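You operate a simulated robot arm through the tools that you are given. There is no shell and no other tool.

You run a simulated robot arm. Do the job below in one go: nothing can be reset, and whatever is moved stays where it is left.

JOB
Wind the ramp up till the violet jar slides, then level it.
Fine: start the jar at the ramp's open end; once the ramp is level, slide it back there. Set down upright: violet jar.

Only the result counts: the job must be done as asked and must still hold three seconds after the hand-in. Knocking over, shifting, dropping, spilling or breaking anything else fails it.

ROBOT AND FRAMES
A 6-joint arm with a two-finger gripper, fixed in place. Base frame: the origin is on the floor under the middle of its stand, x ahead of it, y to its left, z up. Units: cm, degrees, N and s.
With the tool pointing down near the work surface it reaches from about 10 to 44 cm from the base axis. Its first joint turns from -115.0 to 115.0 degrees. Payload 2.1 kg.
The tool frame sits at the grasp point between the pads (the TCP): z along the fingers, y along the line on which they close. The tips reach 2 cm beyond it. The gripper opens to 10 cm; its body begins 6.3 cm behind the TCP.
Orientation is that of the tool frame in the base frame, as a unit quaternion [w, x, y, z]. With the fingers straight down and closing along the base's y, the tool's x points along the base's -x, its y along +y and its z along -z.

CONTROLS
- The arm moves only by the tool step_arm. Its argument "motion" is a list of rows, each a list of 7 numbers: the shift along the tool's x, y, z in cm, then the turn, a rotation vector about the tool's x, y, z in degrees, then the closure in counts, from 0 (fully open) to 255 (shut). In form: [[dx, dy, dz, rx, ry, rz, gripper], ...]. A call has 1 to 20 rows; each row is the pose to reach, as a shift and turn from the pose commanded when the call began, along the tool's axes at that moment. Each row takes 0.2 s and may step no farther than 5 cm and 8.6 degrees from the row before; otherwise, or with a gripper value out of range, the whole call is refused. A pose out of reach is approached as far as the arm can. The call stops where the force on the tool passes 40 N (or 10 N more than at its start, if that is more) or the arm is blocked; 0.2 s more then pass. The fingers move at their own pace (about 15.3 cm/s each) and stop on an object; they squeeze with about 25 N. The grip force told is the motor's: it shows also when the fingers shut on nothing. Time passes only in rows, and 0.2 s behind the last, so rows that repeat a pose let the fingers close. The reply holds the time, the measured pose of the TCP, the force on the tool along the base axes, the opening and the grip force, in the units named above and with some noise, with the torque about the TCP (base axes, N m) and any sound that the robot's microphone picked up.
- Cameras (640 x 400 px; columns grow to the right, rows downward): "scene" is fixed at [39.78, -64.76, 139.19]; the picture's right is [1.00, 0.09, 0.00], its down [0.06, -0.75, -0.66] and it looks along [-0.06, 0.66, -0.75] (base axes); focal length 321 px, centre (320, 200). "wrist" rides on the gripper at [7, -1.9, -9.9] in the tool frame; the picture's right is [0.26, 0.97, 0.00], its down [-0.75, 0.20, -0.63] and it looks along [-0.61, 0.16, 0.78] (tool axes); focal length 230 px, centre (320, 200). There is no depth. A picture from a camera that has moved, and an enlarged one, comes with that camera's place and axes in the base frame and with its lens.
- snapshot(camera): a new picture of that camera. The clock stands still meanwhile.
- move_column(by): slides the trunk up (or, below 0, down) by that many cm; the arm rides with it, the base frame stays. It gives what a move gives, with no picture.
- inspect(camera, box): a new picture of the part [left, top, right, bottom] of that camera's present view, enlarged. The clock stands still meanwhile.
- hand_in(): hands the job in; it is judged then, once.

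Places have to be worked out from the pictures, the camera data and where the tool is seen. Open the gripper and draw the arm clear of the work before you hand the job in, unless the task says otherwise.

The tools are called after "Emit:" by a JSON object that holds its "fn" and its "kwargs". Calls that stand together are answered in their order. step_arm: Moves the arm, as the interface text tells. Its arguments: {"type":"object","properties":{"motion":{"type":"array","items":{"type":"array","items":{"type":"number"}}}},"required":["motion"]} The other tools are called the same way: move_column (by) moves the trunk up or down; snapshot (camera) takes a picture; inspect (camera, box) takes an enlarged picture of a part of a camera's view; hand_in () hands the job in.

At the start:

```text
clock: 0.0
eef_pos: [17.82, -27.48, 109.0]
orientation: [0.0, 0.0, 1.0, 0.0]
force: [0.1, -0.4, -0.7]
torque: [-0.01, -0.02, 0.0]
finger_gap: 10.02
gripper_force: 0.1
trunk travel left (down, up): [-85.0, 14.0]
```

scene: 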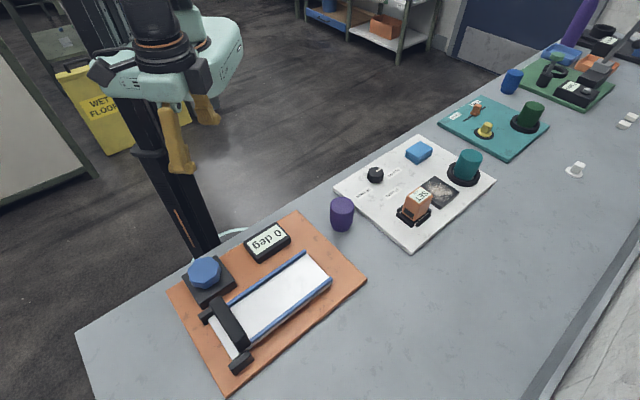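
wrist: 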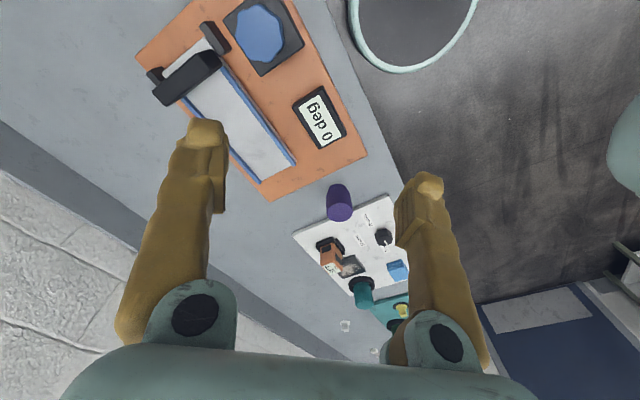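

The scene shows an orange board with a ramp (white with blue rails), a blue knob, and a "0 deg" display; the violet jar stands on the table just beside the board. I'll look closer at them first.

Emit:
{"fn": "inspect", "kwargs": {"camera": "scene", "box": [150, 180, 390, 390]}}

Emit:
{"fn": "inspect", "kwargs": {"camera": "wrist", "box": [120, 0, 440, 230]}}

```text
1.90 times, centred on (270, 285) of scene
camera zoom: at [39.78, -64.76, 139.19], right [1.0, 0.09, 0.0], down [0.06, -0.75, -0.66], along [-0.06, 0.66, -0.75], focal length 611 px, centre (415, 38)
```

zoom: 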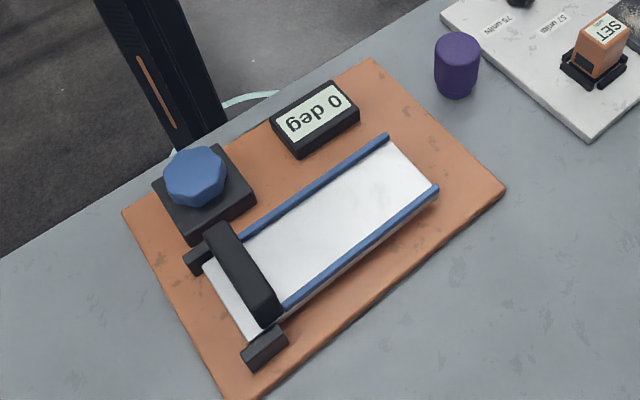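

```text
1.74 times, centred on (280, 115) of wrist
camera zoom: at [10.8, -29.17, 119.03], right [-0.26, 0.97, 0.0], down [0.75, 0.2, 0.63], along [0.61, 0.16, -0.78], focal length 400 px, centre (390, 348)
```

zoom: 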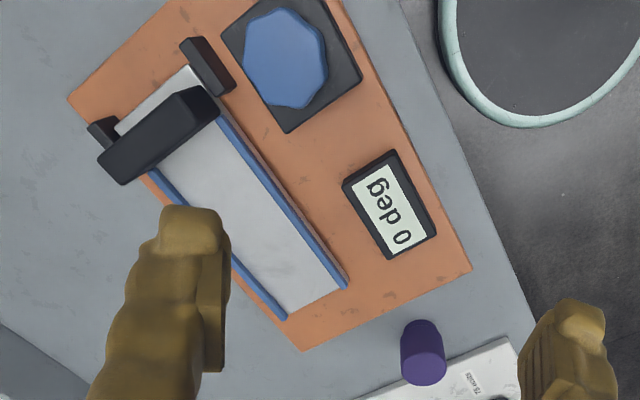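

Triangulating both views puts the jar near (40.6, -17.0), top at about z 84, with the table at about 77. The knob is near (14.7, -36) and the ramp's open end near (36.5, -31). I'll lower the trunk part way and look again.

Emit:
{"fn": "move_column", "kwargs": {"by": -12}}

Emit:
{"fn": "snapshot", "kwargs": {"camera": "scene"}}

Emit:
{"fn": "snapshot", "kwargs": {"camera": "wrist"}}

```text
clock: 1.5
eef_pos: [17.8, -27.51, 96.97]
orientation: [0.0, 0.0, 1.0, 0.0]
force: [0.3, 0.5, -0.8]
torque: [-0.04, -0.01, -0.02]
finger_gap: 10.0
gripper_force: 0.1
trunk travel left (down, up): [-73.0, 26.0]
```

```text
taken
```

scene: 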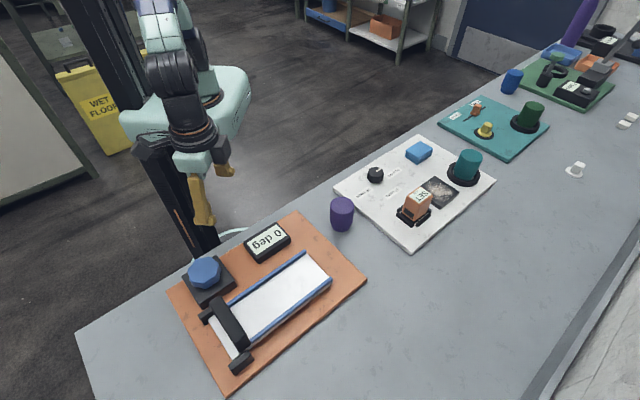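

```text
taken
camera wrist: at [10.79, -29.16, 107.04], right [-0.26, 0.97, 0.0], down [0.75, 0.2, 0.63], along [0.61, 0.16, -0.78], focal length 230 px, centre (320, 200)
```

wrist: 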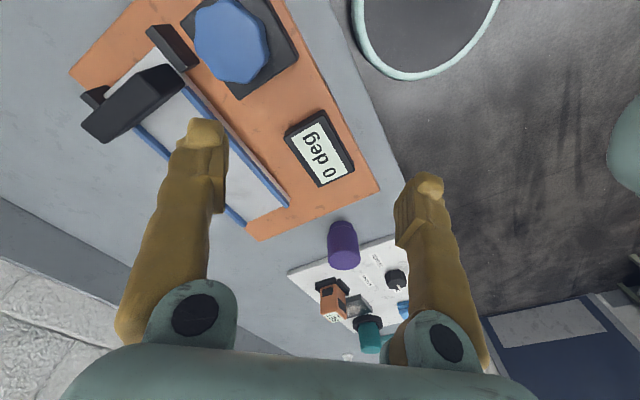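

The trunk move went as expected, and the gripper now hangs over the edge beside the board. I'll zoom in on the jar and the stop bar.

Emit:
{"fn": "inspect", "kwargs": {"camera": "wrist", "box": [290, 190, 410, 300]}}

Emit:
{"fn": "inspect", "kwargs": {"camera": "scene", "box": [310, 180, 370, 240]}}

Emit:
{"fn": "inspect", "kwargs": {"camera": "scene", "box": [165, 240, 285, 385]}}

Emit:
{"fn": "inspect", "kwargs": {"camera": "wrist", "box": [60, 0, 300, 150]}}

```text
3.64 times, centred on (350, 245) of wrist
camera zoom: at [10.79, -29.16, 107.04], right [-0.26, 0.97, 0.0], down [0.75, 0.2, 0.63], along [0.61, 0.16, -0.78], focal length 837 px, centre (211, 36)
```

zoom: 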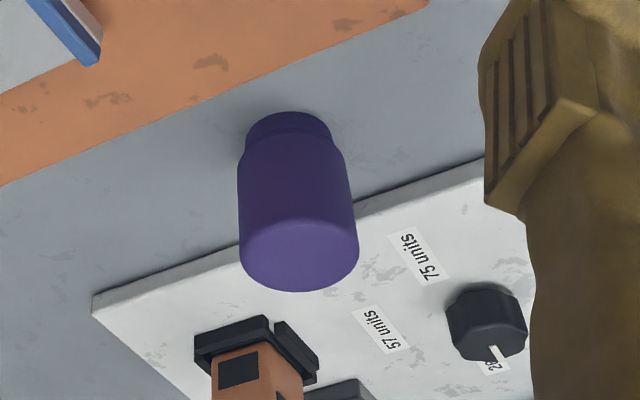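

```text
6.67 times, centred on (340, 210) of scene
camera zoom: at [39.78, -64.76, 139.19], right [1.0, 0.09, 0.0], down [0.06, -0.75, -0.66], along [-0.06, 0.66, -0.75], focal length 2138 px, centre (187, 133)
```

zoom: 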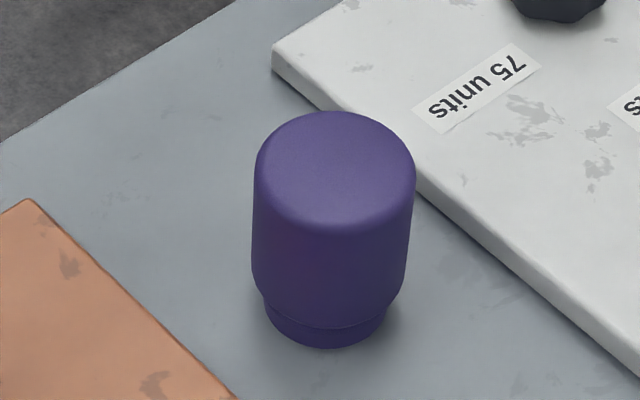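

```text
2.76 times, centred on (225, 312) of scene
camera zoom: at [39.78, -64.76, 139.19], right [1.0, 0.09, 0.0], down [0.06, -0.75, -0.66], along [-0.06, 0.66, -0.75], focal length 885 px, centre (582, -110)
```

zoom: 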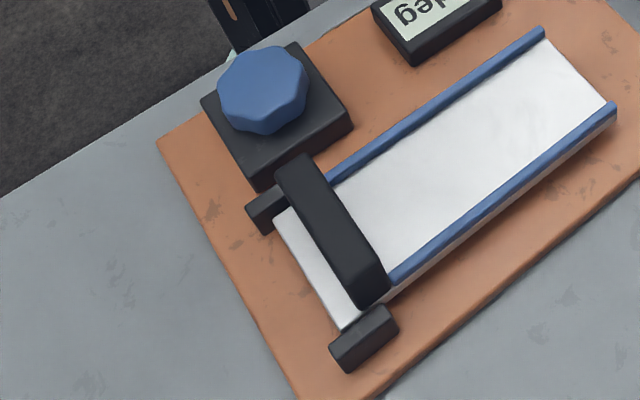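

```text
2.67 times, centred on (180, 75) of wrist
camera zoom: at [10.79, -29.16, 107.04], right [-0.26, 0.97, 0.0], down [0.75, 0.2, 0.63], along [0.61, 0.16, -0.78], focal length 614 px, centre (693, 533)
```

zoom: 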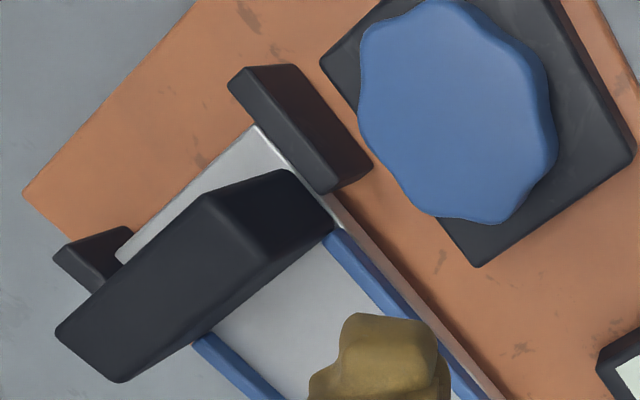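

The jar appears to stand upside down: its narrow neck is at the bottom and its wide, rounded base is on top. I'll compare it with the similar objects and check the gripper's shape before deciding how to handle it.

Emit:
{"fn": "inspect", "kwargs": {"camera": "scene", "box": [430, 30, 630, 160]}}

Emit:
{"fn": "inspect", "kwargs": {"camera": "scene", "box": [120, 20, 280, 240]}}

Emit:
{"fn": "inspect", "kwargs": {"camera": "scene", "box": [340, 130, 500, 250]}}

```text
3.08 times, centred on (530, 95) of scene
camera zoom: at [39.78, -64.76, 139.19], right [1.0, 0.09, 0.0], down [0.06, -0.75, -0.66], along [-0.06, 0.66, -0.75], focal length 987 px, centre (-326, 523)
```

zoom: 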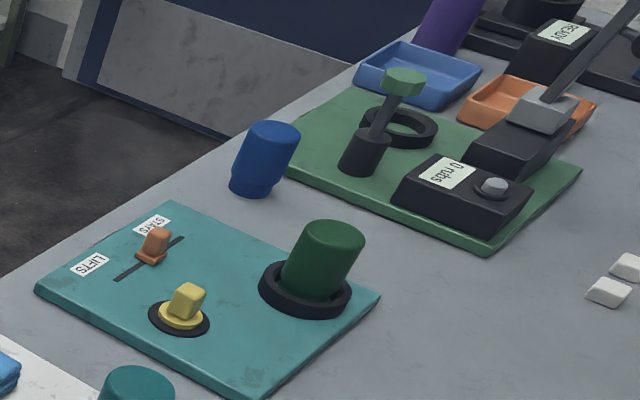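

```text
1.82 times, centred on (200, 130) of scene
camera zoom: at [39.78, -64.76, 139.19], right [1.0, 0.09, 0.0], down [0.06, -0.75, -0.66], along [-0.06, 0.66, -0.75], focal length 583 px, centre (538, 327)
```

zoom: 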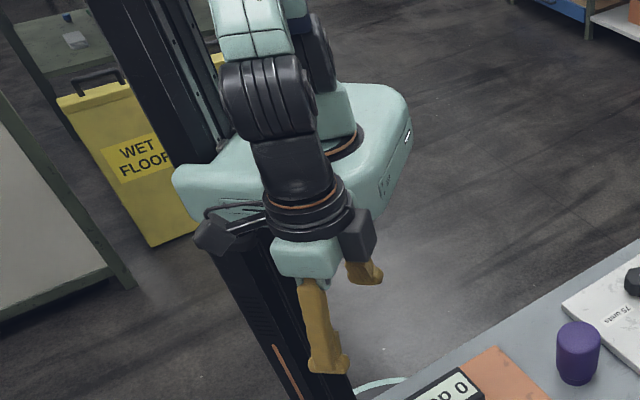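

```text
3.33 times, centred on (420, 190) of scene
camera zoom: at [39.78, -64.76, 139.19], right [1.0, 0.09, 0.0], down [0.06, -0.75, -0.66], along [-0.06, 0.66, -0.75], focal length 1069 px, centre (-13, 233)
```

zoom: 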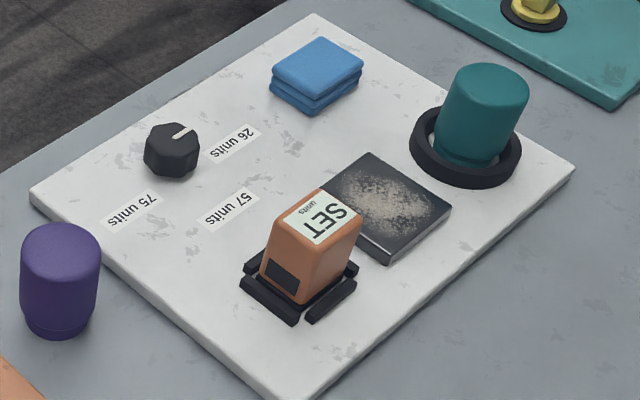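

The blue and teal jars nearby have the same narrow foot at the bottom, so the violet jar is upright as it stands. It has a body about 5.4 cm wide centred at (40.8, -17.1), top at z 83.5 and table at about 76. I'll move above it, turning the fingers to close across the radial direction.

Emit:
{"fn": "step_arm", "kwargs": {"motion": [[-2.9, 1.3, 0, 0, 0, 2.8, 0], [-5.8, 2.6, 0, 0, 0, 5.7, 0], [-8.6, 3.9, 0, 0, 0, 8.5, 0], [-11.5, 5.2, 0, 0, 0, 11.4, 0], [-14.4, 6.5, 0, 0, 0, 14.2, 0], [-17.2, 7.8, 0, 0, 0, 17.0, 0], [-20.1, 9.1, 0, 0, 0, 19.9, 0], [-23.0, 10.44, 0, 0, 0, 22.7, 0], [-23.0, 10.44, 0, 0, 0, 22.7, 0]]}}

Emit:
{"fn": "snapshot", "kwargs": {"camera": "wrist"}}

Emit:
{"fn": "snapshot", "kwargs": {"camera": "scene"}}

```text
clock: 3.5
eef_pos: [40.72, -16.96, 96.99]
orientation: [0.0, 0.197, 0.98, 0.0]
force: [-0.1, 0.4, 0.0]
torque: [0.0, 0.0, -0.01]
finger_gap: 10.01
gripper_force: 0.1
trunk travel left (down, up): [-73.0, 26.0]
```

```text
taken
camera wrist: at [33.5, -15.89, 106.94], right [0.14, 0.99, 0.0], down [0.77, -0.11, 0.63], along [0.62, -0.09, -0.78], focal length 230 px, centre (320, 200)
```

wrist: 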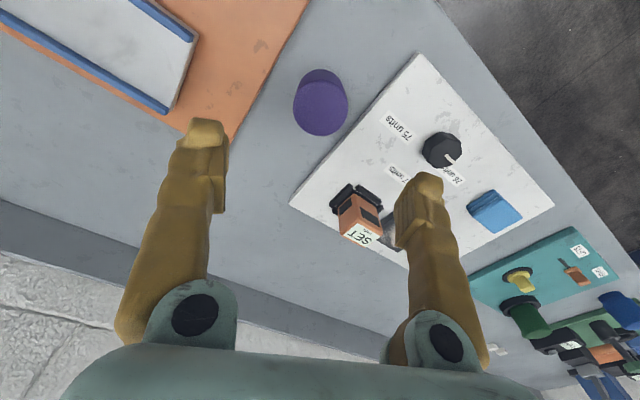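

```text
taken
```

scene: 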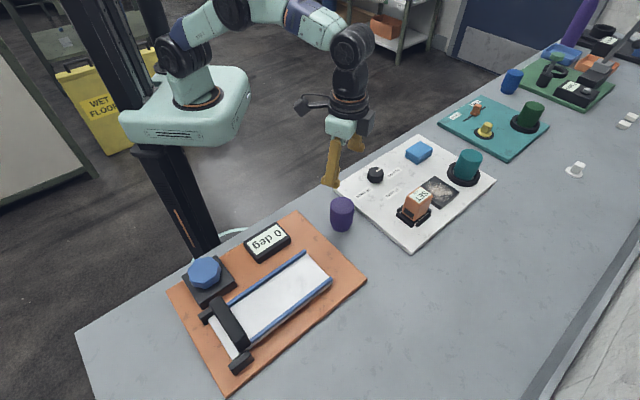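

At 44 cm radius the arm reached the pose, and the wrist view confirms the jar right below at (40.8, -17.0). The ramp lies about 47 cm out, so I'll tilt the tool 20° outward about its closing axis, which lets me pick and place with the same tilt.

Emit:
{"fn": "step_arm", "kwargs": {"motion": [[0, 0, 0, 0, -5, 0, 0], [0, 0, 0, 0, -10, 0, 0], [0, 0, 0, 0, -15, 0, 0], [0, 0, 0, 0, -20, 0, 0], [0, 0, 0, 0, -20, 0, 0]]}}

Emit:
{"fn": "move_column", "kwargs": {"by": -10}}

Emit:
{"fn": "snapshot", "kwargs": {"camera": "wrist"}}

Emit:
{"fn": "snapshot", "kwargs": {"camera": "scene"}}

```text
clock: 4.7
eef_pos: [40.8, -16.99, 96.94]
orientation: [0.171, 0.193, 0.966, -0.034]
force: [0.3, -0.2, -0.6]
torque: [0.01, -0.02, -0.01]
finger_gap: 10.02
gripper_force: 0.1
trunk travel left (down, up): [-73.0, 26.0]
```

```text
clock: 6.0
eef_pos: [40.73, -17.0, 87.06]
orientation: [0.17, 0.194, 0.966, -0.034]
force: [0.5, 0.4, -0.2]
torque: [0.02, -0.01, 0.03]
finger_gap: 10.02
gripper_force: 0.0
trunk travel left (down, up): [-63.0, 36.0]
```

```text
taken
camera wrist: at [30.81, -14.74, 94.0], right [0.15, 0.98, -0.09], down [0.53, 0.0, 0.85], along [0.84, -0.17, -0.52], focal length 230 px, centre (320, 200)
```

wrist: 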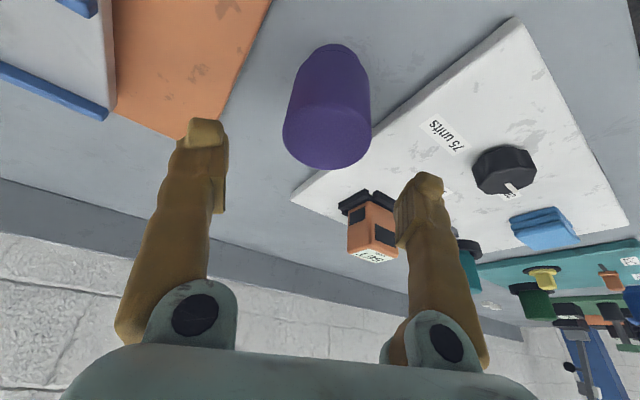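

```text
taken
```

scene: 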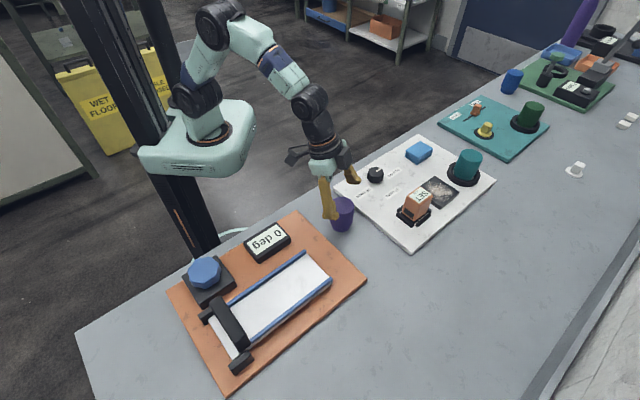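

The jar is centred between the open fingers with clearance on both sides. I'll lower the trunk 6.6 cm so the TCP reaches mid-body of the jar, then check.

Emit:
{"fn": "move_column", "kwargs": {"by": -6.6}}

Emit:
{"fn": "snapshot", "kwargs": {"camera": "wrist"}}

Emit:
{"fn": "inspect", "kwargs": {"camera": "scene", "box": [280, 130, 400, 250]}}

```text
clock: 7.1
eef_pos: [40.66, -16.97, 80.45]
orientation: [0.171, 0.194, 0.965, -0.035]
force: [-0.7, 0.6, -0.6]
torque: [0.02, 0.0, -0.02]
finger_gap: 10.01
gripper_force: 0.0
trunk travel left (down, up): [-56.4, 42.6]
```

```text
taken
camera wrist: at [30.81, -14.75, 87.4], right [0.15, 0.98, -0.09], down [0.53, 0.0, 0.85], along [0.84, -0.17, -0.52], focal length 230 px, centre (320, 200)
```

wrist: 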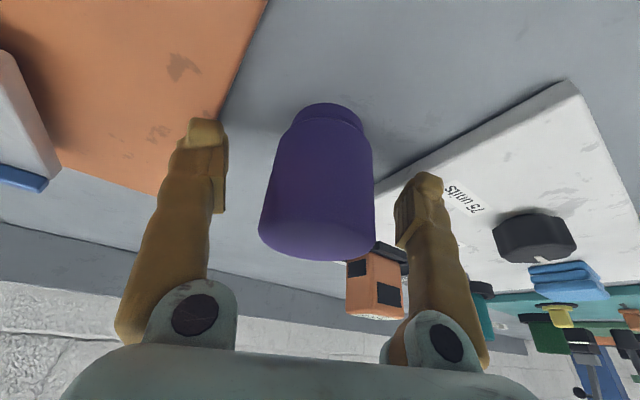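

```text
3.33 times, centred on (340, 190) of scene
camera zoom: at [39.78, -64.76, 139.19], right [1.0, 0.09, 0.0], down [0.06, -0.75, -0.66], along [-0.06, 0.66, -0.75], focal length 1069 px, centre (253, 233)
```

zoom: 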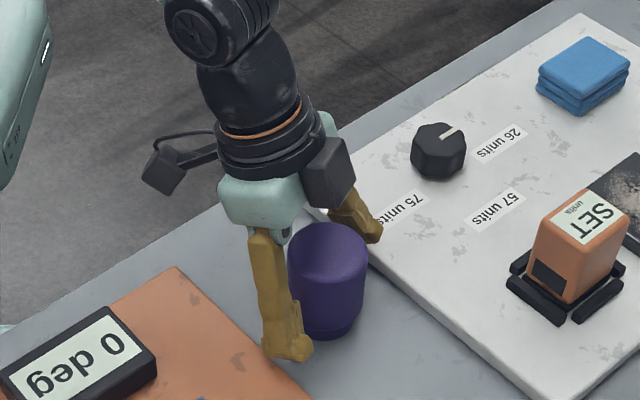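

The fingers straddle the jar at mid-body and it looks centred within about half a centimetre. I'll close the gripper.

Emit:
{"fn": "step_arm", "kwargs": {"motion": [[0, 0, 0, 0, 0, 0, 60], [0, 0, 0, 0, 0, 0, 110], [0, 0, 0, 0, 0, 0, 160], [0, 0, 0, 0, 0, 0, 255], [0, 0, 0, 0, 0, 0, 255]]}}

Emit:
{"fn": "snapshot", "kwargs": {"camera": "wrist"}}

Emit:
{"fn": "inspect", "kwargs": {"camera": "scene", "box": [280, 130, 400, 250]}}

```text
clock: 8.3
eef_pos: [40.65, -17.01, 80.47]
orientation: [0.17, 0.194, 0.966, -0.035]
force: [0.9, -0.2, 1.2]
torque: [0.01, -0.01, -0.03]
finger_gap: 5.47
gripper_force: 25.1
trunk travel left (down, up): [-56.4, 42.6]
```

```text
taken
camera wrist: at [30.82, -14.74, 87.41], right [0.15, 0.98, -0.09], down [0.53, 0.0, 0.85], along [0.84, -0.17, -0.52], focal length 230 px, centre (320, 200)
```

wrist: 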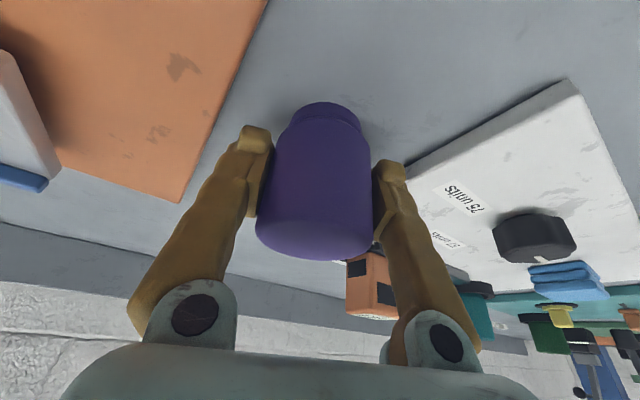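

```text
3.33 times, centred on (340, 190) of scene
camera zoom: at [39.78, -64.76, 139.19], right [1.0, 0.09, 0.0], down [0.06, -0.75, -0.66], along [-0.06, 0.66, -0.75], focal length 1069 px, centre (253, 233)
```

zoom: 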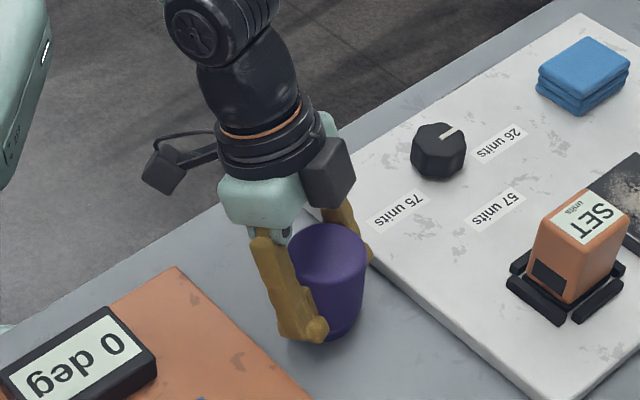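

The jar is held at 5.47 cm gap with 25 N. I'll lift it with the trunk.

Emit:
{"fn": "move_column", "kwargs": {"by": 12}}

Emit:
{"fn": "snapshot", "kwargs": {"camera": "wrist"}}

Emit:
{"fn": "inspect", "kwargs": {"camera": "scene", "box": [160, 190, 380, 390]}}

```text
clock: 9.8
eef_pos: [40.74, -16.91, 92.38]
orientation: [0.17, 0.194, 0.966, -0.035]
force: [-1.1, -0.3, -2.0]
torque: [0.01, 0.02, -0.03]
finger_gap: 5.47
gripper_force: 25.0
trunk travel left (down, up): [-68.4, 30.6]
```

```text
taken
camera wrist: at [30.85, -14.75, 99.39], right [0.15, 0.98, -0.09], down [0.53, 0.0, 0.85], along [0.83, -0.17, -0.52], focal length 230 px, centre (320, 200)
```

wrist: 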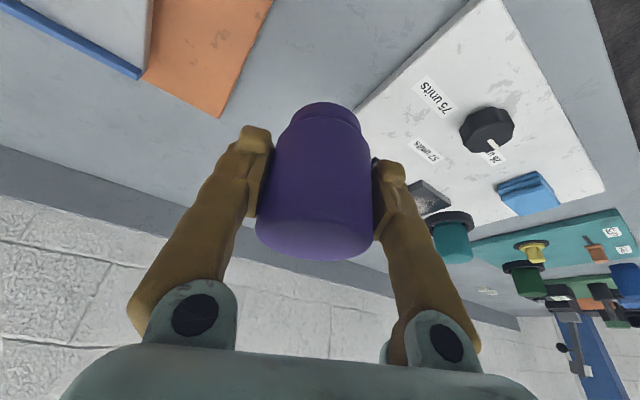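

```text
2.00 times, centred on (270, 290) of scene
camera zoom: at [39.78, -64.76, 139.19], right [1.0, 0.09, 0.0], down [0.06, -0.75, -0.66], along [-0.06, 0.66, -0.75], focal length 642 px, centre (420, 20)
```

zoom: 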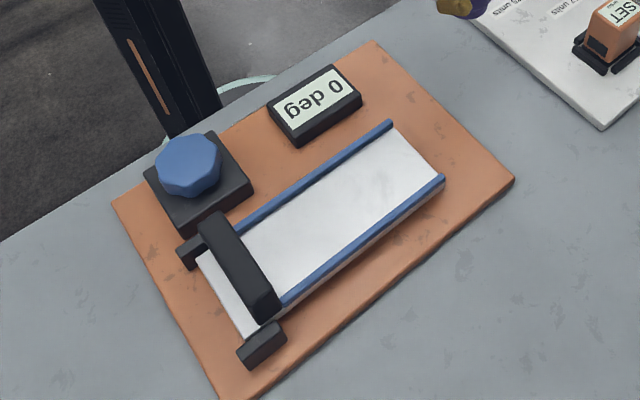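

The weight registers about 2 N and the jar is lifted cleanly. I place the ramp's centre line about 47.7 cm out along the -45° direction, with the open end near (36.6, -31.0). I'll carry the jar over there, turning so the fingers close along the ramp.

Emit:
{"fn": "step_arm", "kwargs": {"motion": [[-0.03, -2.48, 0.01, 1.09, 0, 2.99, 255], [-0.06, -4.97, 0.02, 2.18, 0, 5.99, 255], [-0.09, -7.45, 0.03, 3.27, 0, 8.98, 255], [-0.12, -9.93, 0.05, 4.36, 0, 11.98, 255], [-0.15, -12.41, 0.06, 5.45, 0, 14.97, 255], [-0.18, -14.9, 0.07, 6.54, 0, 17.97, 255], [-0.21, -17.38, 0.08, 7.63, 0, 20.96, 255], [-0.21, -17.38, 0.08, 7.63, 0, 20.96, 255]]}}

Emit:
{"fn": "snapshot", "kwargs": {"camera": "wrist"}}

Emit:
{"fn": "inspect", "kwargs": {"camera": "scene", "box": [200, 120, 400, 320]}}

```text
clock: 11.6
eef_pos: [34.14, -33.2, 92.37]
orientation: [0.16, 0.378, 0.909, -0.066]
force: [0.8, 0.1, -3.0]
torque: [-0.01, 0.04, 0.0]
finger_gap: 5.45
gripper_force: 24.5
trunk travel left (down, up): [-68.4, 30.6]
```

```text
taken
camera wrist: at [25.74, -27.36, 99.38], right [0.51, 0.85, -0.09], down [0.49, -0.21, 0.85], along [0.71, -0.48, -0.52], focal length 230 px, centre (320, 200)
```

wrist: 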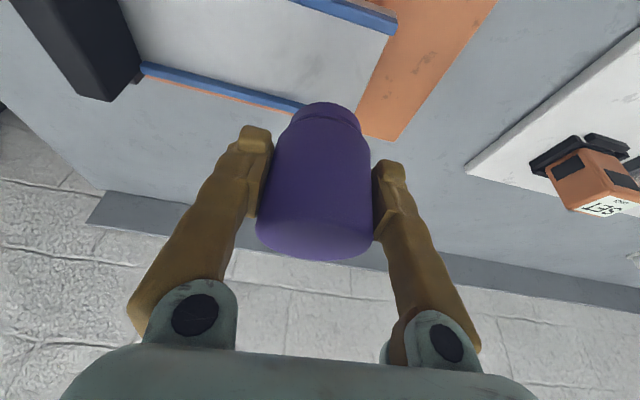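

```text
2.00 times, centred on (300, 220) of scene
camera zoom: at [39.78, -64.76, 139.19], right [1.0, 0.09, 0.0], down [0.06, -0.75, -0.66], along [-0.06, 0.66, -0.75], focal length 642 px, centre (360, 160)
```

zoom: 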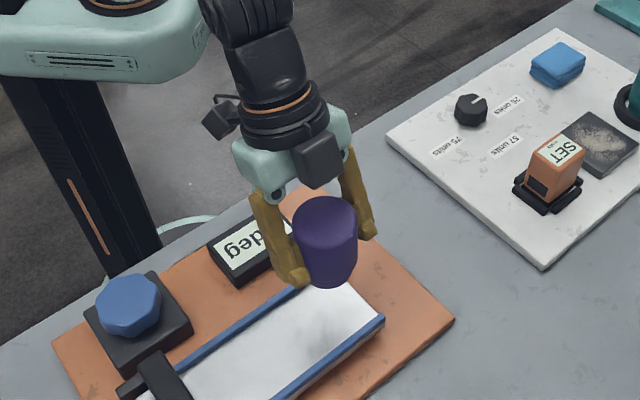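

The arm reached the pose, and the wrist view puts the rail end at (33.5, -28.0), matching my estimate. I'll lower most of the way by trunk and check the jar's alignment between the rails.

Emit:
{"fn": "move_column", "kwargs": {"by": -6.5}}

Emit:
{"fn": "inspect", "kwargs": {"camera": "scene", "box": [240, 190, 360, 310]}}

Emit:
{"fn": "snapshot", "kwargs": {"camera": "wrist"}}

```text
clock: 12.6
eef_pos: [34.26, -33.18, 85.94]
orientation: [0.161, 0.376, 0.91, -0.066]
force: [0.4, 0.5, -1.3]
torque: [0.03, 0.01, -0.05]
finger_gap: 5.44
gripper_force: 25.1
trunk travel left (down, up): [-61.9, 37.1]
```

```text
3.33 times, centred on (300, 250) of scene
camera zoom: at [39.78, -64.76, 139.19], right [1.0, 0.09, 0.0], down [0.06, -0.75, -0.66], along [-0.06, 0.66, -0.75], focal length 1069 px, centre (387, 33)
```

zoom: 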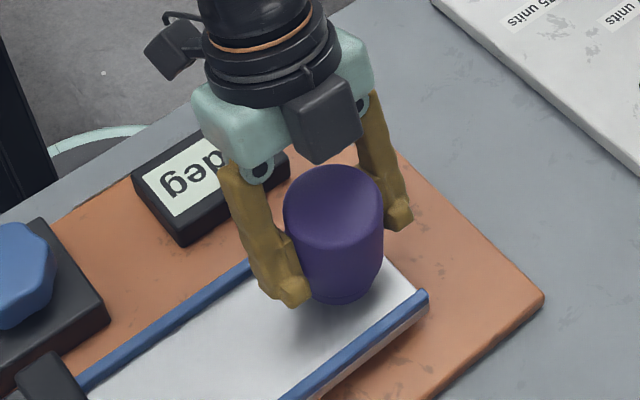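

```text
taken
camera wrist: at [25.75, -27.38, 92.88], right [0.51, 0.85, -0.09], down [0.49, -0.2, 0.85], along [0.71, -0.48, -0.52], focal length 230 px, centre (320, 200)
```

wrist: 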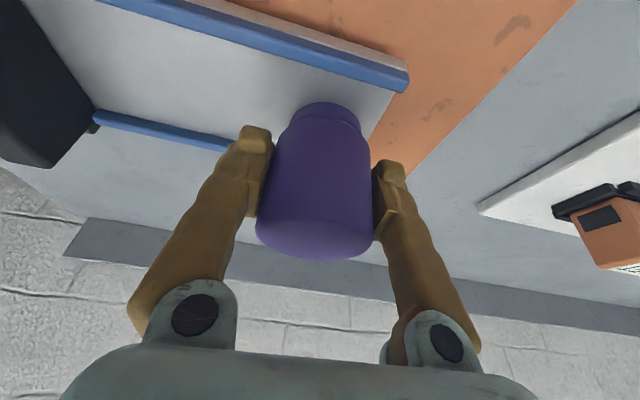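

The jar hovers about 1.5 cm over the ramp surface, between the rails near the open end. I'll lower 1 cm with the arm and look again.

Emit:
{"fn": "step_arm", "kwargs": {"motion": [[0.12, 0, 0.33, 0, 0, 0, 255], [0.24, 0, 0.66, 0, 0, 0, 255], [0.34, 0, 0.94, 0, 0, 0, 255], [0.34, 0, 0.94, 0, 0, 0, 255]]}}

Emit:
{"fn": "inspect", "kwargs": {"camera": "scene", "box": [260, 210, 350, 300]}}

Emit:
{"fn": "inspect", "kwargs": {"camera": "wrist", "box": [180, 0, 460, 180]}}

```text
clock: 13.6
eef_pos: [34.21, -33.28, 84.87]
orientation: [0.161, 0.376, 0.91, -0.067]
force: [0.2, 0.7, -2.0]
torque: [-0.02, -0.01, 0.02]
finger_gap: 5.48
gripper_force: 24.6
trunk travel left (down, up): [-61.9, 37.1]
```

```text
4.44 times, centred on (305, 255) of scene
camera zoom: at [39.78, -64.76, 139.19], right [1.0, 0.09, 0.0], down [0.06, -0.75, -0.66], along [-0.06, 0.66, -0.75], focal length 1426 px, centre (387, -44)
```

zoom: 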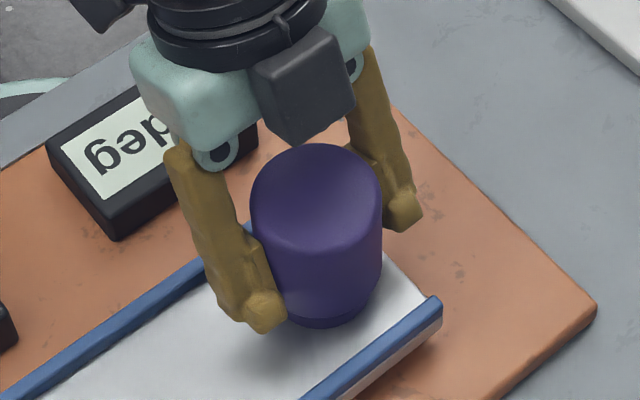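

```text
2.22 times, centred on (320, 90) of wrist
camera zoom: at [25.74, -27.39, 91.88], right [0.51, 0.85, -0.09], down [0.49, -0.2, 0.85], along [0.71, -0.48, -0.52], focal length 511 px, centre (320, 444)
```

zoom: 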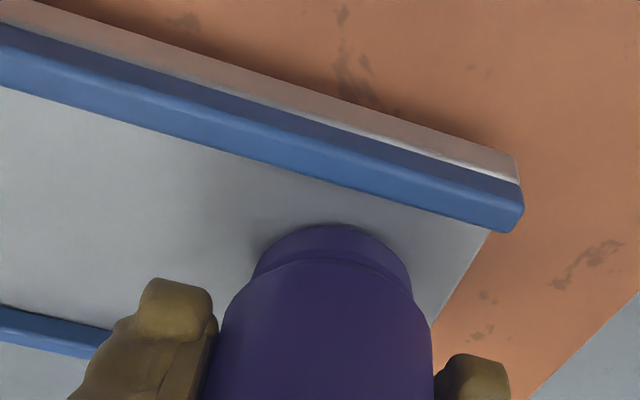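

There is still a small gap under the foot, and the alignment with the rails is good. I'll lower in small increments and watch the force.

Emit:
{"fn": "step_arm", "kwargs": {"motion": [[0.05, 0, 0.14, 0, 0, 0, 255], [0.1, 0, 0.28, 0, 0, 0, 255], [0.137, 0, 0.376, 0, 0, 0, 255], [0.137, 0, 0.376, 0, 0, 0, 255]]}}

Emit:
{"fn": "inspect", "kwargs": {"camera": "wrist", "box": [180, 0, 460, 180]}}

```text
clock: 14.6
eef_pos: [34.09, -33.26, 84.59]
orientation: [0.162, 0.377, 0.909, -0.067]
force: [0.9, -2.1, 10.3]
torque: [0.02, 0.14, 0.02]
finger_gap: 5.45
gripper_force: 25.1
trunk travel left (down, up): [-61.9, 37.1]
```

```text
2.22 times, centred on (320, 90) of wrist
camera zoom: at [25.72, -27.36, 91.56], right [0.51, 0.85, -0.09], down [0.49, -0.2, 0.85], along [0.71, -0.48, -0.52], focal length 511 px, centre (320, 444)
```

zoom: 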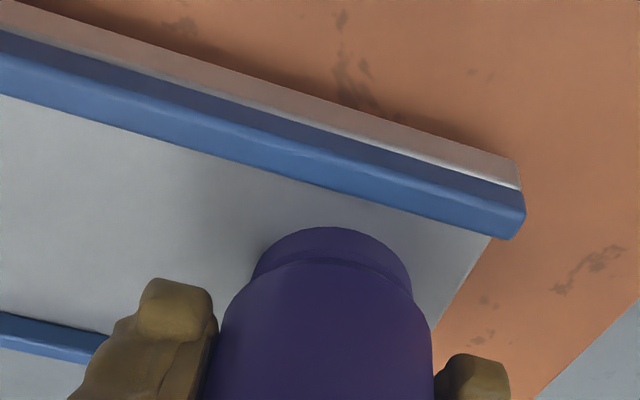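

The force jumped to +10 N, so the jar's foot is on the ramp at TCP z of about 84.6. I'll ease off slightly and open the fingers along the ramp.

Emit:
{"fn": "step_arm", "kwargs": {"motion": [[-0.03, 0, -0.08, 0, 0, 0, 255], [-0.03, 0, -0.08, 0, 0, 0, 115], [-0.03, 0, -0.08, 0, 0, 0, 100], [-0.03, 0, -0.08, 0, 0, 0, 80], [-0.03, 0, -0.08, 0, 0, 0, 40], [-0.03, 0, -0.08, 0, 0, 0, 0], [-0.03, 0, -0.08, 0, 0, 0, 0]]}}

Emit:
{"fn": "snapshot", "kwargs": {"camera": "wrist"}}

Emit:
{"fn": "inspect", "kwargs": {"camera": "scene", "box": [260, 210, 350, 300]}}

```text
clock: 16.2
eef_pos: [34.19, -33.22, 84.58]
orientation: [0.16, 0.376, 0.91, -0.066]
force: [-0.2, 0.1, -0.1]
torque: [-0.01, 0.0, 0.0]
finger_gap: 9.99
gripper_force: 0.0
trunk travel left (down, up): [-61.9, 37.1]
```

```text
taken
camera wrist: at [25.76, -27.37, 91.59], right [0.51, 0.85, -0.09], down [0.49, -0.2, 0.85], along [0.71, -0.48, -0.52], focal length 230 px, centre (320, 200)
```

wrist: 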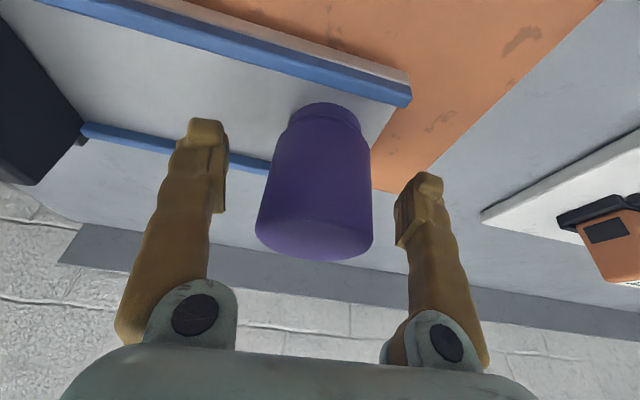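

```text
4.44 times, centred on (305, 255) of scene
camera zoom: at [39.78, -64.76, 139.19], right [1.0, 0.09, 0.0], down [0.06, -0.75, -0.66], along [-0.06, 0.66, -0.75], focal length 1426 px, centre (387, -44)
```

zoom: 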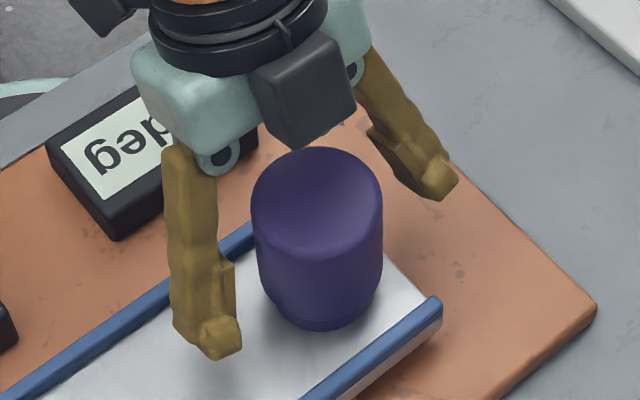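

The jar stands free on the ramp about 3.4 cm inside the open end, between the rails. I'll raise the trunk straight up to withdraw.

Emit:
{"fn": "move_column", "kwargs": {"by": 13}}

Emit:
{"fn": "inspect", "kwargs": {"camera": "scene", "box": [160, 200, 370, 390]}}

```text
clock: 17.8
eef_pos: [34.09, -33.23, 97.56]
orientation: [0.16, 0.377, 0.91, -0.066]
force: [-0.6, -0.3, 0.1]
torque: [0.0, 0.0, 0.0]
finger_gap: 9.97
gripper_force: 0.1
trunk travel left (down, up): [-74.9, 24.1]
```

```text
2.11 times, centred on (265, 295) of scene
camera zoom: at [39.78, -64.76, 139.19], right [1.0, 0.09, 0.0], down [0.06, -0.75, -0.66], along [-0.06, 0.66, -0.75], focal length 675 px, centre (436, 0)
```

zoom: 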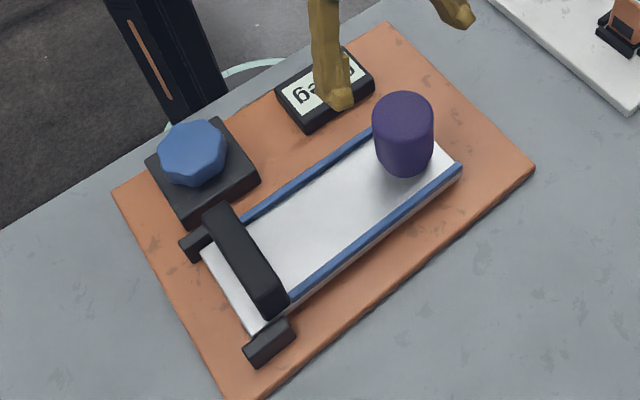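

The jar sits well on the ramp with the arm clear. Next I'll bring the tool back to vertical.

Emit:
{"fn": "step_arm", "kwargs": {"motion": [[0, 0, 0, 0, 5, 0, 0], [0, 0, 0, 0, 10, 0, 0], [0, 0, 0, 0, 15, 0, 0], [0, 0, 0, 0, 20, 0, 0], [0, 0, 0, 0, 20, 0, 0]]}}

```text
clock: 19.0
eef_pos: [32.95, -31.78, 97.29]
orientation: [-0.001, 0.382, 0.924, 0.001]
force: [0.5, 0.4, -0.4]
torque: [0.0, 0.0, -0.02]
finger_gap: 10.0
gripper_force: 0.1
out of reach, approached as far as the arm can: row 4, 5
trunk travel left (down, up): [-74.9, 24.1]
```

Vertical reach caps at about 45.8 cm there, which doesn't matter for the knob. The knob's top centre is near (14.5, -35.7, 83.3), so I'll move above it.

Emit:
{"fn": "step_arm", "kwargs": {"motion": [[2.05, -3.16, 0, 0, 0, 0, 0], [4.1, -6.32, 0, 0, 0, 0, 0], [6.16, -9.48, 0, 0, 0, 0, 0], [8.2, -12.64, 0, 0, 0, 0, 0], [10.27, -15.8, 0, 0, 0, 0, 0], [10.27, -15.8, 0, 0, 0, 0, 0]]}}

Emit:
{"fn": "snapshot", "kwargs": {"camera": "wrist"}}

Emit:
{"fn": "snapshot", "kwargs": {"camera": "scene"}}

```text
clock: 20.4
eef_pos: [14.8, -35.69, 97.21]
orientation: [-0.001, 0.383, 0.924, 0.0]
force: [0.6, -0.5, -0.3]
torque: [0.02, 0.01, 0.03]
finger_gap: 9.99
gripper_force: 0.1
trunk travel left (down, up): [-74.9, 24.1]
```

```text
taken
camera wrist: at [8.54, -31.99, 107.2], right [0.5, 0.87, 0.0], down [0.67, -0.39, 0.63], along [0.54, -0.32, -0.78], focal length 230 px, centre (320, 200)
```

wrist: 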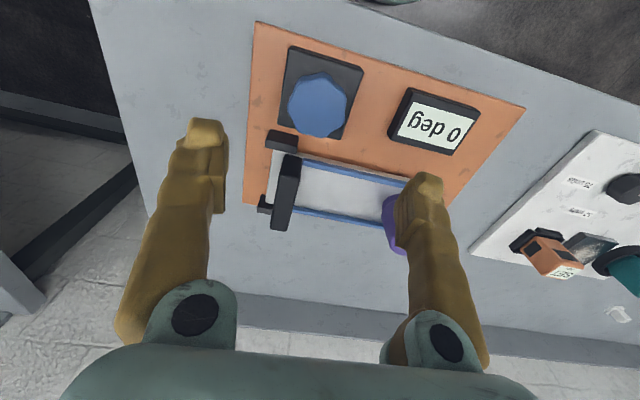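

```text
taken
```

scene: 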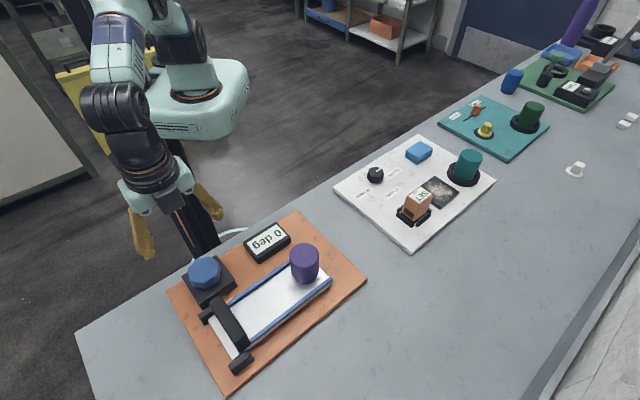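

The wrist view again puts the knob centre at (14.5, -35.8). I'll zoom in to see its facets and height.

Emit:
{"fn": "inspect", "kwargs": {"camera": "wrist", "box": [240, 20, 400, 160]}}

Emit:
{"fn": "inspect", "kwargs": {"camera": "scene", "box": [165, 235, 265, 325]}}

```text
2.86 times, centred on (320, 90) of wrist
camera zoom: at [8.54, -31.99, 107.2], right [0.5, 0.87, 0.0], down [0.67, -0.39, 0.63], along [0.54, -0.32, -0.78], focal length 657 px, centre (320, 514)
```

zoom: 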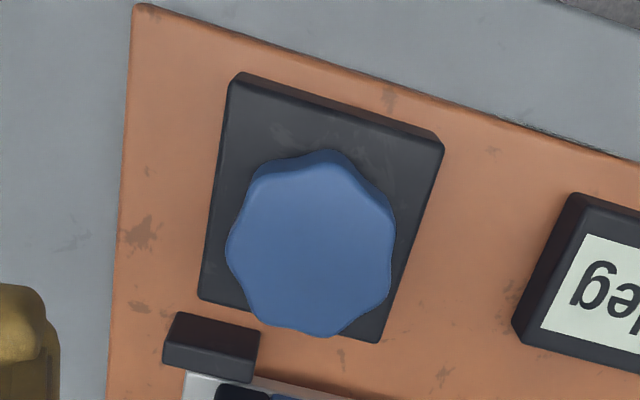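

```text
4.44 times, centred on (215, 280) of scene
camera zoom: at [39.78, -64.76, 139.19], right [1.0, 0.09, 0.0], down [0.06, -0.75, -0.66], along [-0.06, 0.66, -0.75], focal length 1426 px, centre (787, -156)
```

zoom: 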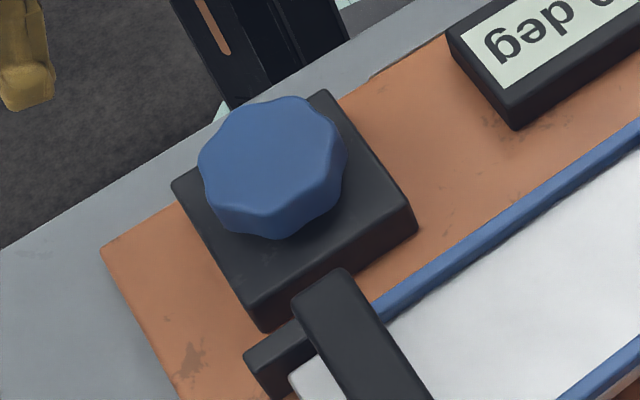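

The knob is lobed, roughly 6.5 cm across, with its top near z 83.3 on a dark box. I'll centre over it, lower to about z 86 and check before gripping.

Emit:
{"fn": "step_arm", "kwargs": {"motion": [[0.14, -0.28, 0, 0, 0, 0, 0], [0.14, -0.28, 0, 0, 0, 0, 0]]}}

Emit:
{"fn": "move_column", "kwargs": {"by": -11}}

Emit:
{"fn": "snapshot", "kwargs": {"camera": "wrist"}}

Emit:
{"fn": "inspect", "kwargs": {"camera": "scene", "box": [120, 180, 280, 340]}}

```text
clock: 21.0
eef_pos: [14.4, -35.7, 97.2]
orientation: [0.0, 0.383, 0.924, 0.0]
force: [0.3, 0.1, 0.3]
torque: [-0.01, 0.0, 0.01]
finger_gap: 10.0
gripper_force: 0.1
trunk travel left (down, up): [-74.9, 24.1]
```

```text
clock: 22.4
eef_pos: [14.48, -35.78, 86.25]
orientation: [0.0, 0.382, 0.924, 0.0]
force: [-1.4, 0.4, -0.7]
torque: [0.02, 0.02, -0.01]
finger_gap: 9.99
gripper_force: 0.1
trunk travel left (down, up): [-63.9, 35.1]
```

```text
taken
camera wrist: at [8.15, -32.05, 96.23], right [0.5, 0.87, 0.0], down [0.67, -0.39, 0.63], along [0.55, -0.32, -0.78], focal length 230 px, centre (320, 200)
```

wrist: 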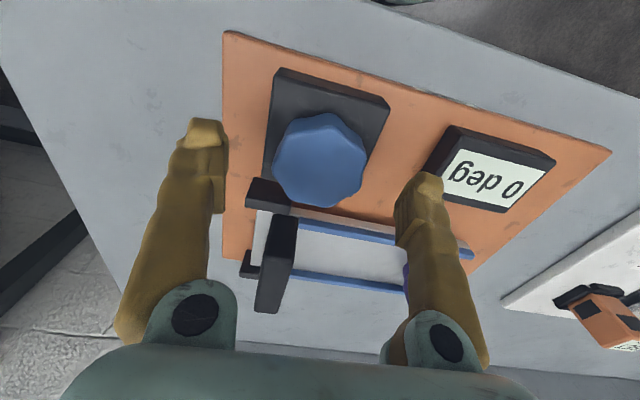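

```text
2.50 times, centred on (200, 260) of scene
camera zoom: at [39.78, -64.76, 139.19], right [1.0, 0.09, 0.0], down [0.06, -0.75, -0.66], along [-0.06, 0.66, -0.75], focal length 802 px, centre (620, 50)
```

zoom: 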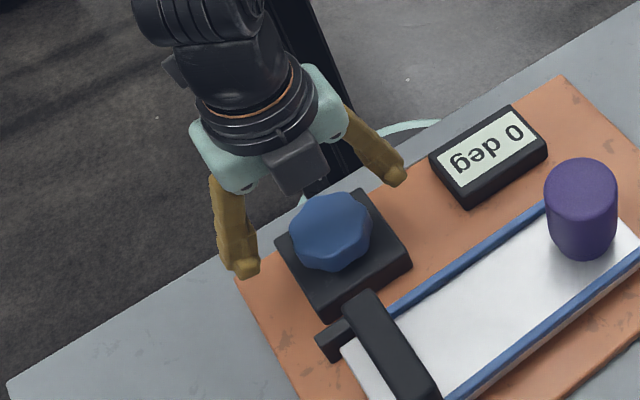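

The knob is centred between the fingers and the display is readable. I'll lower 2.8 cm so that the fingertips flank the knob, then close.

Emit:
{"fn": "move_column", "kwargs": {"by": -2.8}}

Emit:
{"fn": "inspect", "kwargs": {"camera": "scene", "box": [150, 200, 270, 320]}}

Emit:
{"fn": "snapshot", "kwargs": {"camera": "wrist"}}

```text
clock: 23.1
eef_pos: [14.47, -35.79, 83.38]
orientation: [0.0, 0.383, 0.924, 0.0]
force: [1.0, 0.0, -0.2]
torque: [-0.05, -0.02, 0.04]
finger_gap: 9.98
gripper_force: 0.0
trunk travel left (down, up): [-61.1, 37.9]
```

```text
3.33 times, centred on (210, 260) of scene
camera zoom: at [39.78, -64.76, 139.19], right [1.0, 0.09, 0.0], down [0.06, -0.75, -0.66], along [-0.06, 0.66, -0.75], focal length 1069 px, centre (687, 0)
```

zoom: 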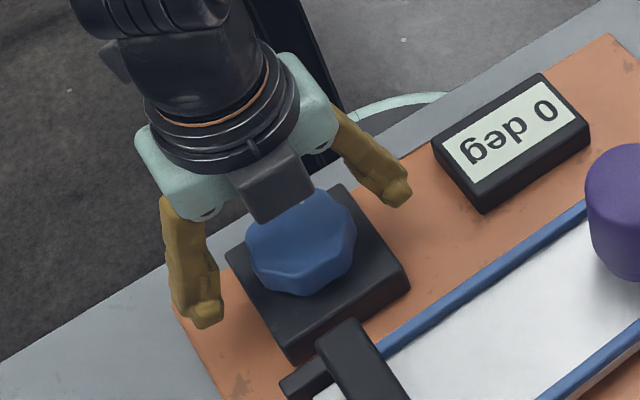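

```text
taken
camera wrist: at [8.15, -32.05, 93.42], right [0.5, 0.87, 0.0], down [0.67, -0.39, 0.63], along [0.55, -0.32, -0.78], focal length 230 px, centre (320, 200)
```

wrist: 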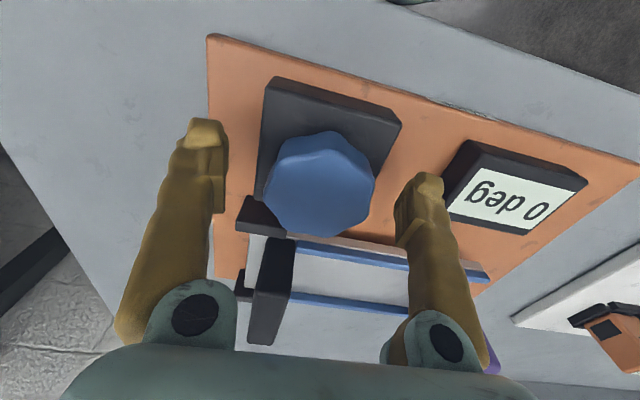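

The fingers flank the knob symmetrically. I'll close on it.

Emit:
{"fn": "step_arm", "kwargs": {"motion": [[0, 0, 0, 0, 0, 0, 50], [0, 0, 0, 0, 0, 0, 80], [0, 0, 0, 0, 0, 0, 110], [0, 0, 0, 0, 0, 0, 255], [0, 0, 0, 0, 0, 0, 255]]}}

Emit:
{"fn": "inspect", "kwargs": {"camera": "scene", "box": [150, 200, 270, 320]}}

Emit:
{"fn": "snapshot", "kwargs": {"camera": "wrist"}}

```text
clock: 24.4
eef_pos: [14.44, -35.7, 83.44]
orientation: [0.0, 0.383, 0.924, 0.0]
force: [2.9, 3.1, -0.8]
torque: [0.17, -0.17, 0.05]
finger_gap: 5.7
gripper_force: 44.7
trunk travel left (down, up): [-61.1, 37.9]
```

```text
3.33 times, centred on (210, 260) of scene
camera zoom: at [39.78, -64.76, 139.19], right [1.0, 0.09, 0.0], down [0.06, -0.75, -0.66], along [-0.06, 0.66, -0.75], focal length 1069 px, centre (687, 0)
```

zoom: 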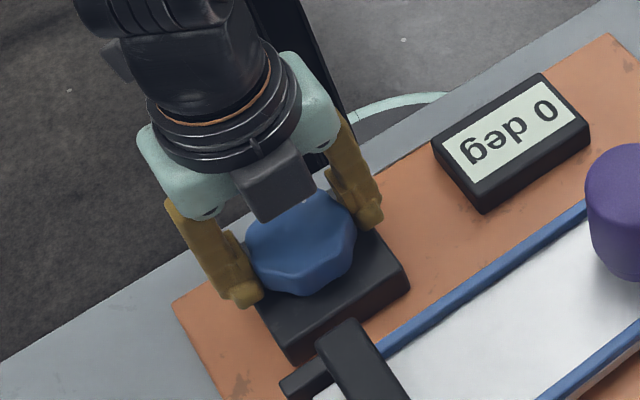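

```text
taken
camera wrist: at [8.23, -31.99, 93.43], right [0.5, 0.87, 0.0], down [0.67, -0.39, 0.63], along [0.54, -0.32, -0.78], focal length 230 px, centre (320, 200)
```

wrist: 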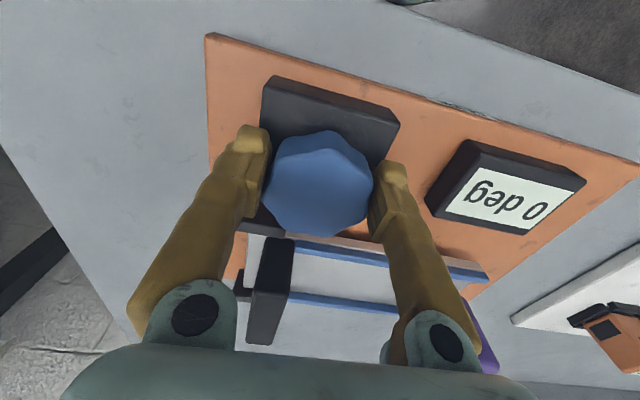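

The knob is gripped at a 5.7 cm gap. I'll try a small turn, clockwise seen from above, and read the display.

Emit:
{"fn": "step_arm", "kwargs": {"motion": [[0, 0, 0, 0, 0, 4, 255], [0, 0, 0, 0, 0, 8, 255], [0, 0, 0, 0, 0, 12, 255], [0, 0, 0, 0, 0, 16, 255], [0, 0, 0, 0, 0, 20, 255], [0, 0, 0, 0, 0, 20, 255]]}}

Emit:
{"fn": "inspect", "kwargs": {"camera": "scene", "box": [160, 200, 350, 380]}}

```text
clock: 25.8
eef_pos: [14.55, -35.54, 83.48]
orientation: [-0.001, 0.537, 0.844, -0.001]
force: [11.0, 9.7, -6.6]
torque: [-0.02, -0.55, 0.14]
finger_gap: 5.67
gripper_force: 45.2
trunk travel left (down, up): [-61.1, 37.9]
```

```text
2.22 times, centred on (255, 290) of scene
camera zoom: at [39.78, -64.76, 139.19], right [1.0, 0.09, 0.0], down [0.06, -0.75, -0.66], along [-0.06, 0.66, -0.75], focal length 713 px, centre (464, 0)
```

zoom: 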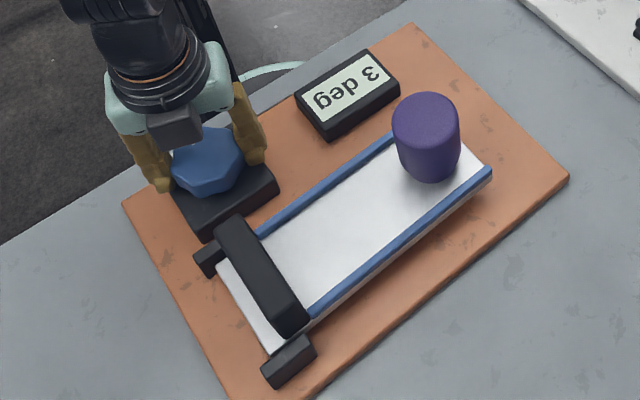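

A 20° clockwise turn raised the ramp to 3°, so clockwise winds it up. There is some side force, so the knob axis lies slightly toward the display, and I'll shift about 0.17 cm that way while turning 25° more.

Emit:
{"fn": "step_arm", "kwargs": {"motion": [[0.03, 0.08, 0, 0, 0, 5, 255], [0.06, 0.16, 0, 0, 0, 10, 255], [0.06, 0.16, 0, 0, 0, 15, 255], [0.06, 0.16, 0, 0, 0, 20, 255], [0.06, 0.16, 0, 0, 0, 25, 255], [0.06, 0.16, 0, 0, 0, 25, 255]]}}

Emit:
{"fn": "inspect", "kwargs": {"camera": "scene", "box": [160, 200, 350, 380]}}

```text
clock: 27.1
eef_pos: [14.9, -35.72, 83.45]
orientation: [0.0, 0.707, 0.708, -0.002]
force: [13.2, 5.5, 3.3]
torque: [0.38, -0.2, 0.18]
finger_gap: 5.69
gripper_force: 45.7
trunk travel left (down, up): [-61.1, 37.9]
```

```text
2.22 times, centred on (255, 290) of scene
camera zoom: at [39.78, -64.76, 139.19], right [1.0, 0.09, 0.0], down [0.06, -0.75, -0.66], along [-0.06, 0.66, -0.75], focal length 713 px, centre (464, 0)
```

zoom: 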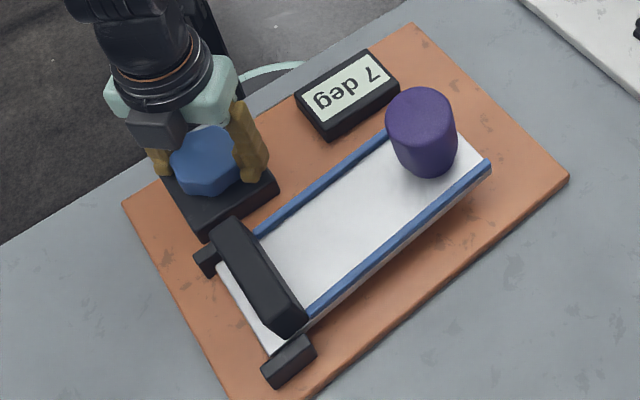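

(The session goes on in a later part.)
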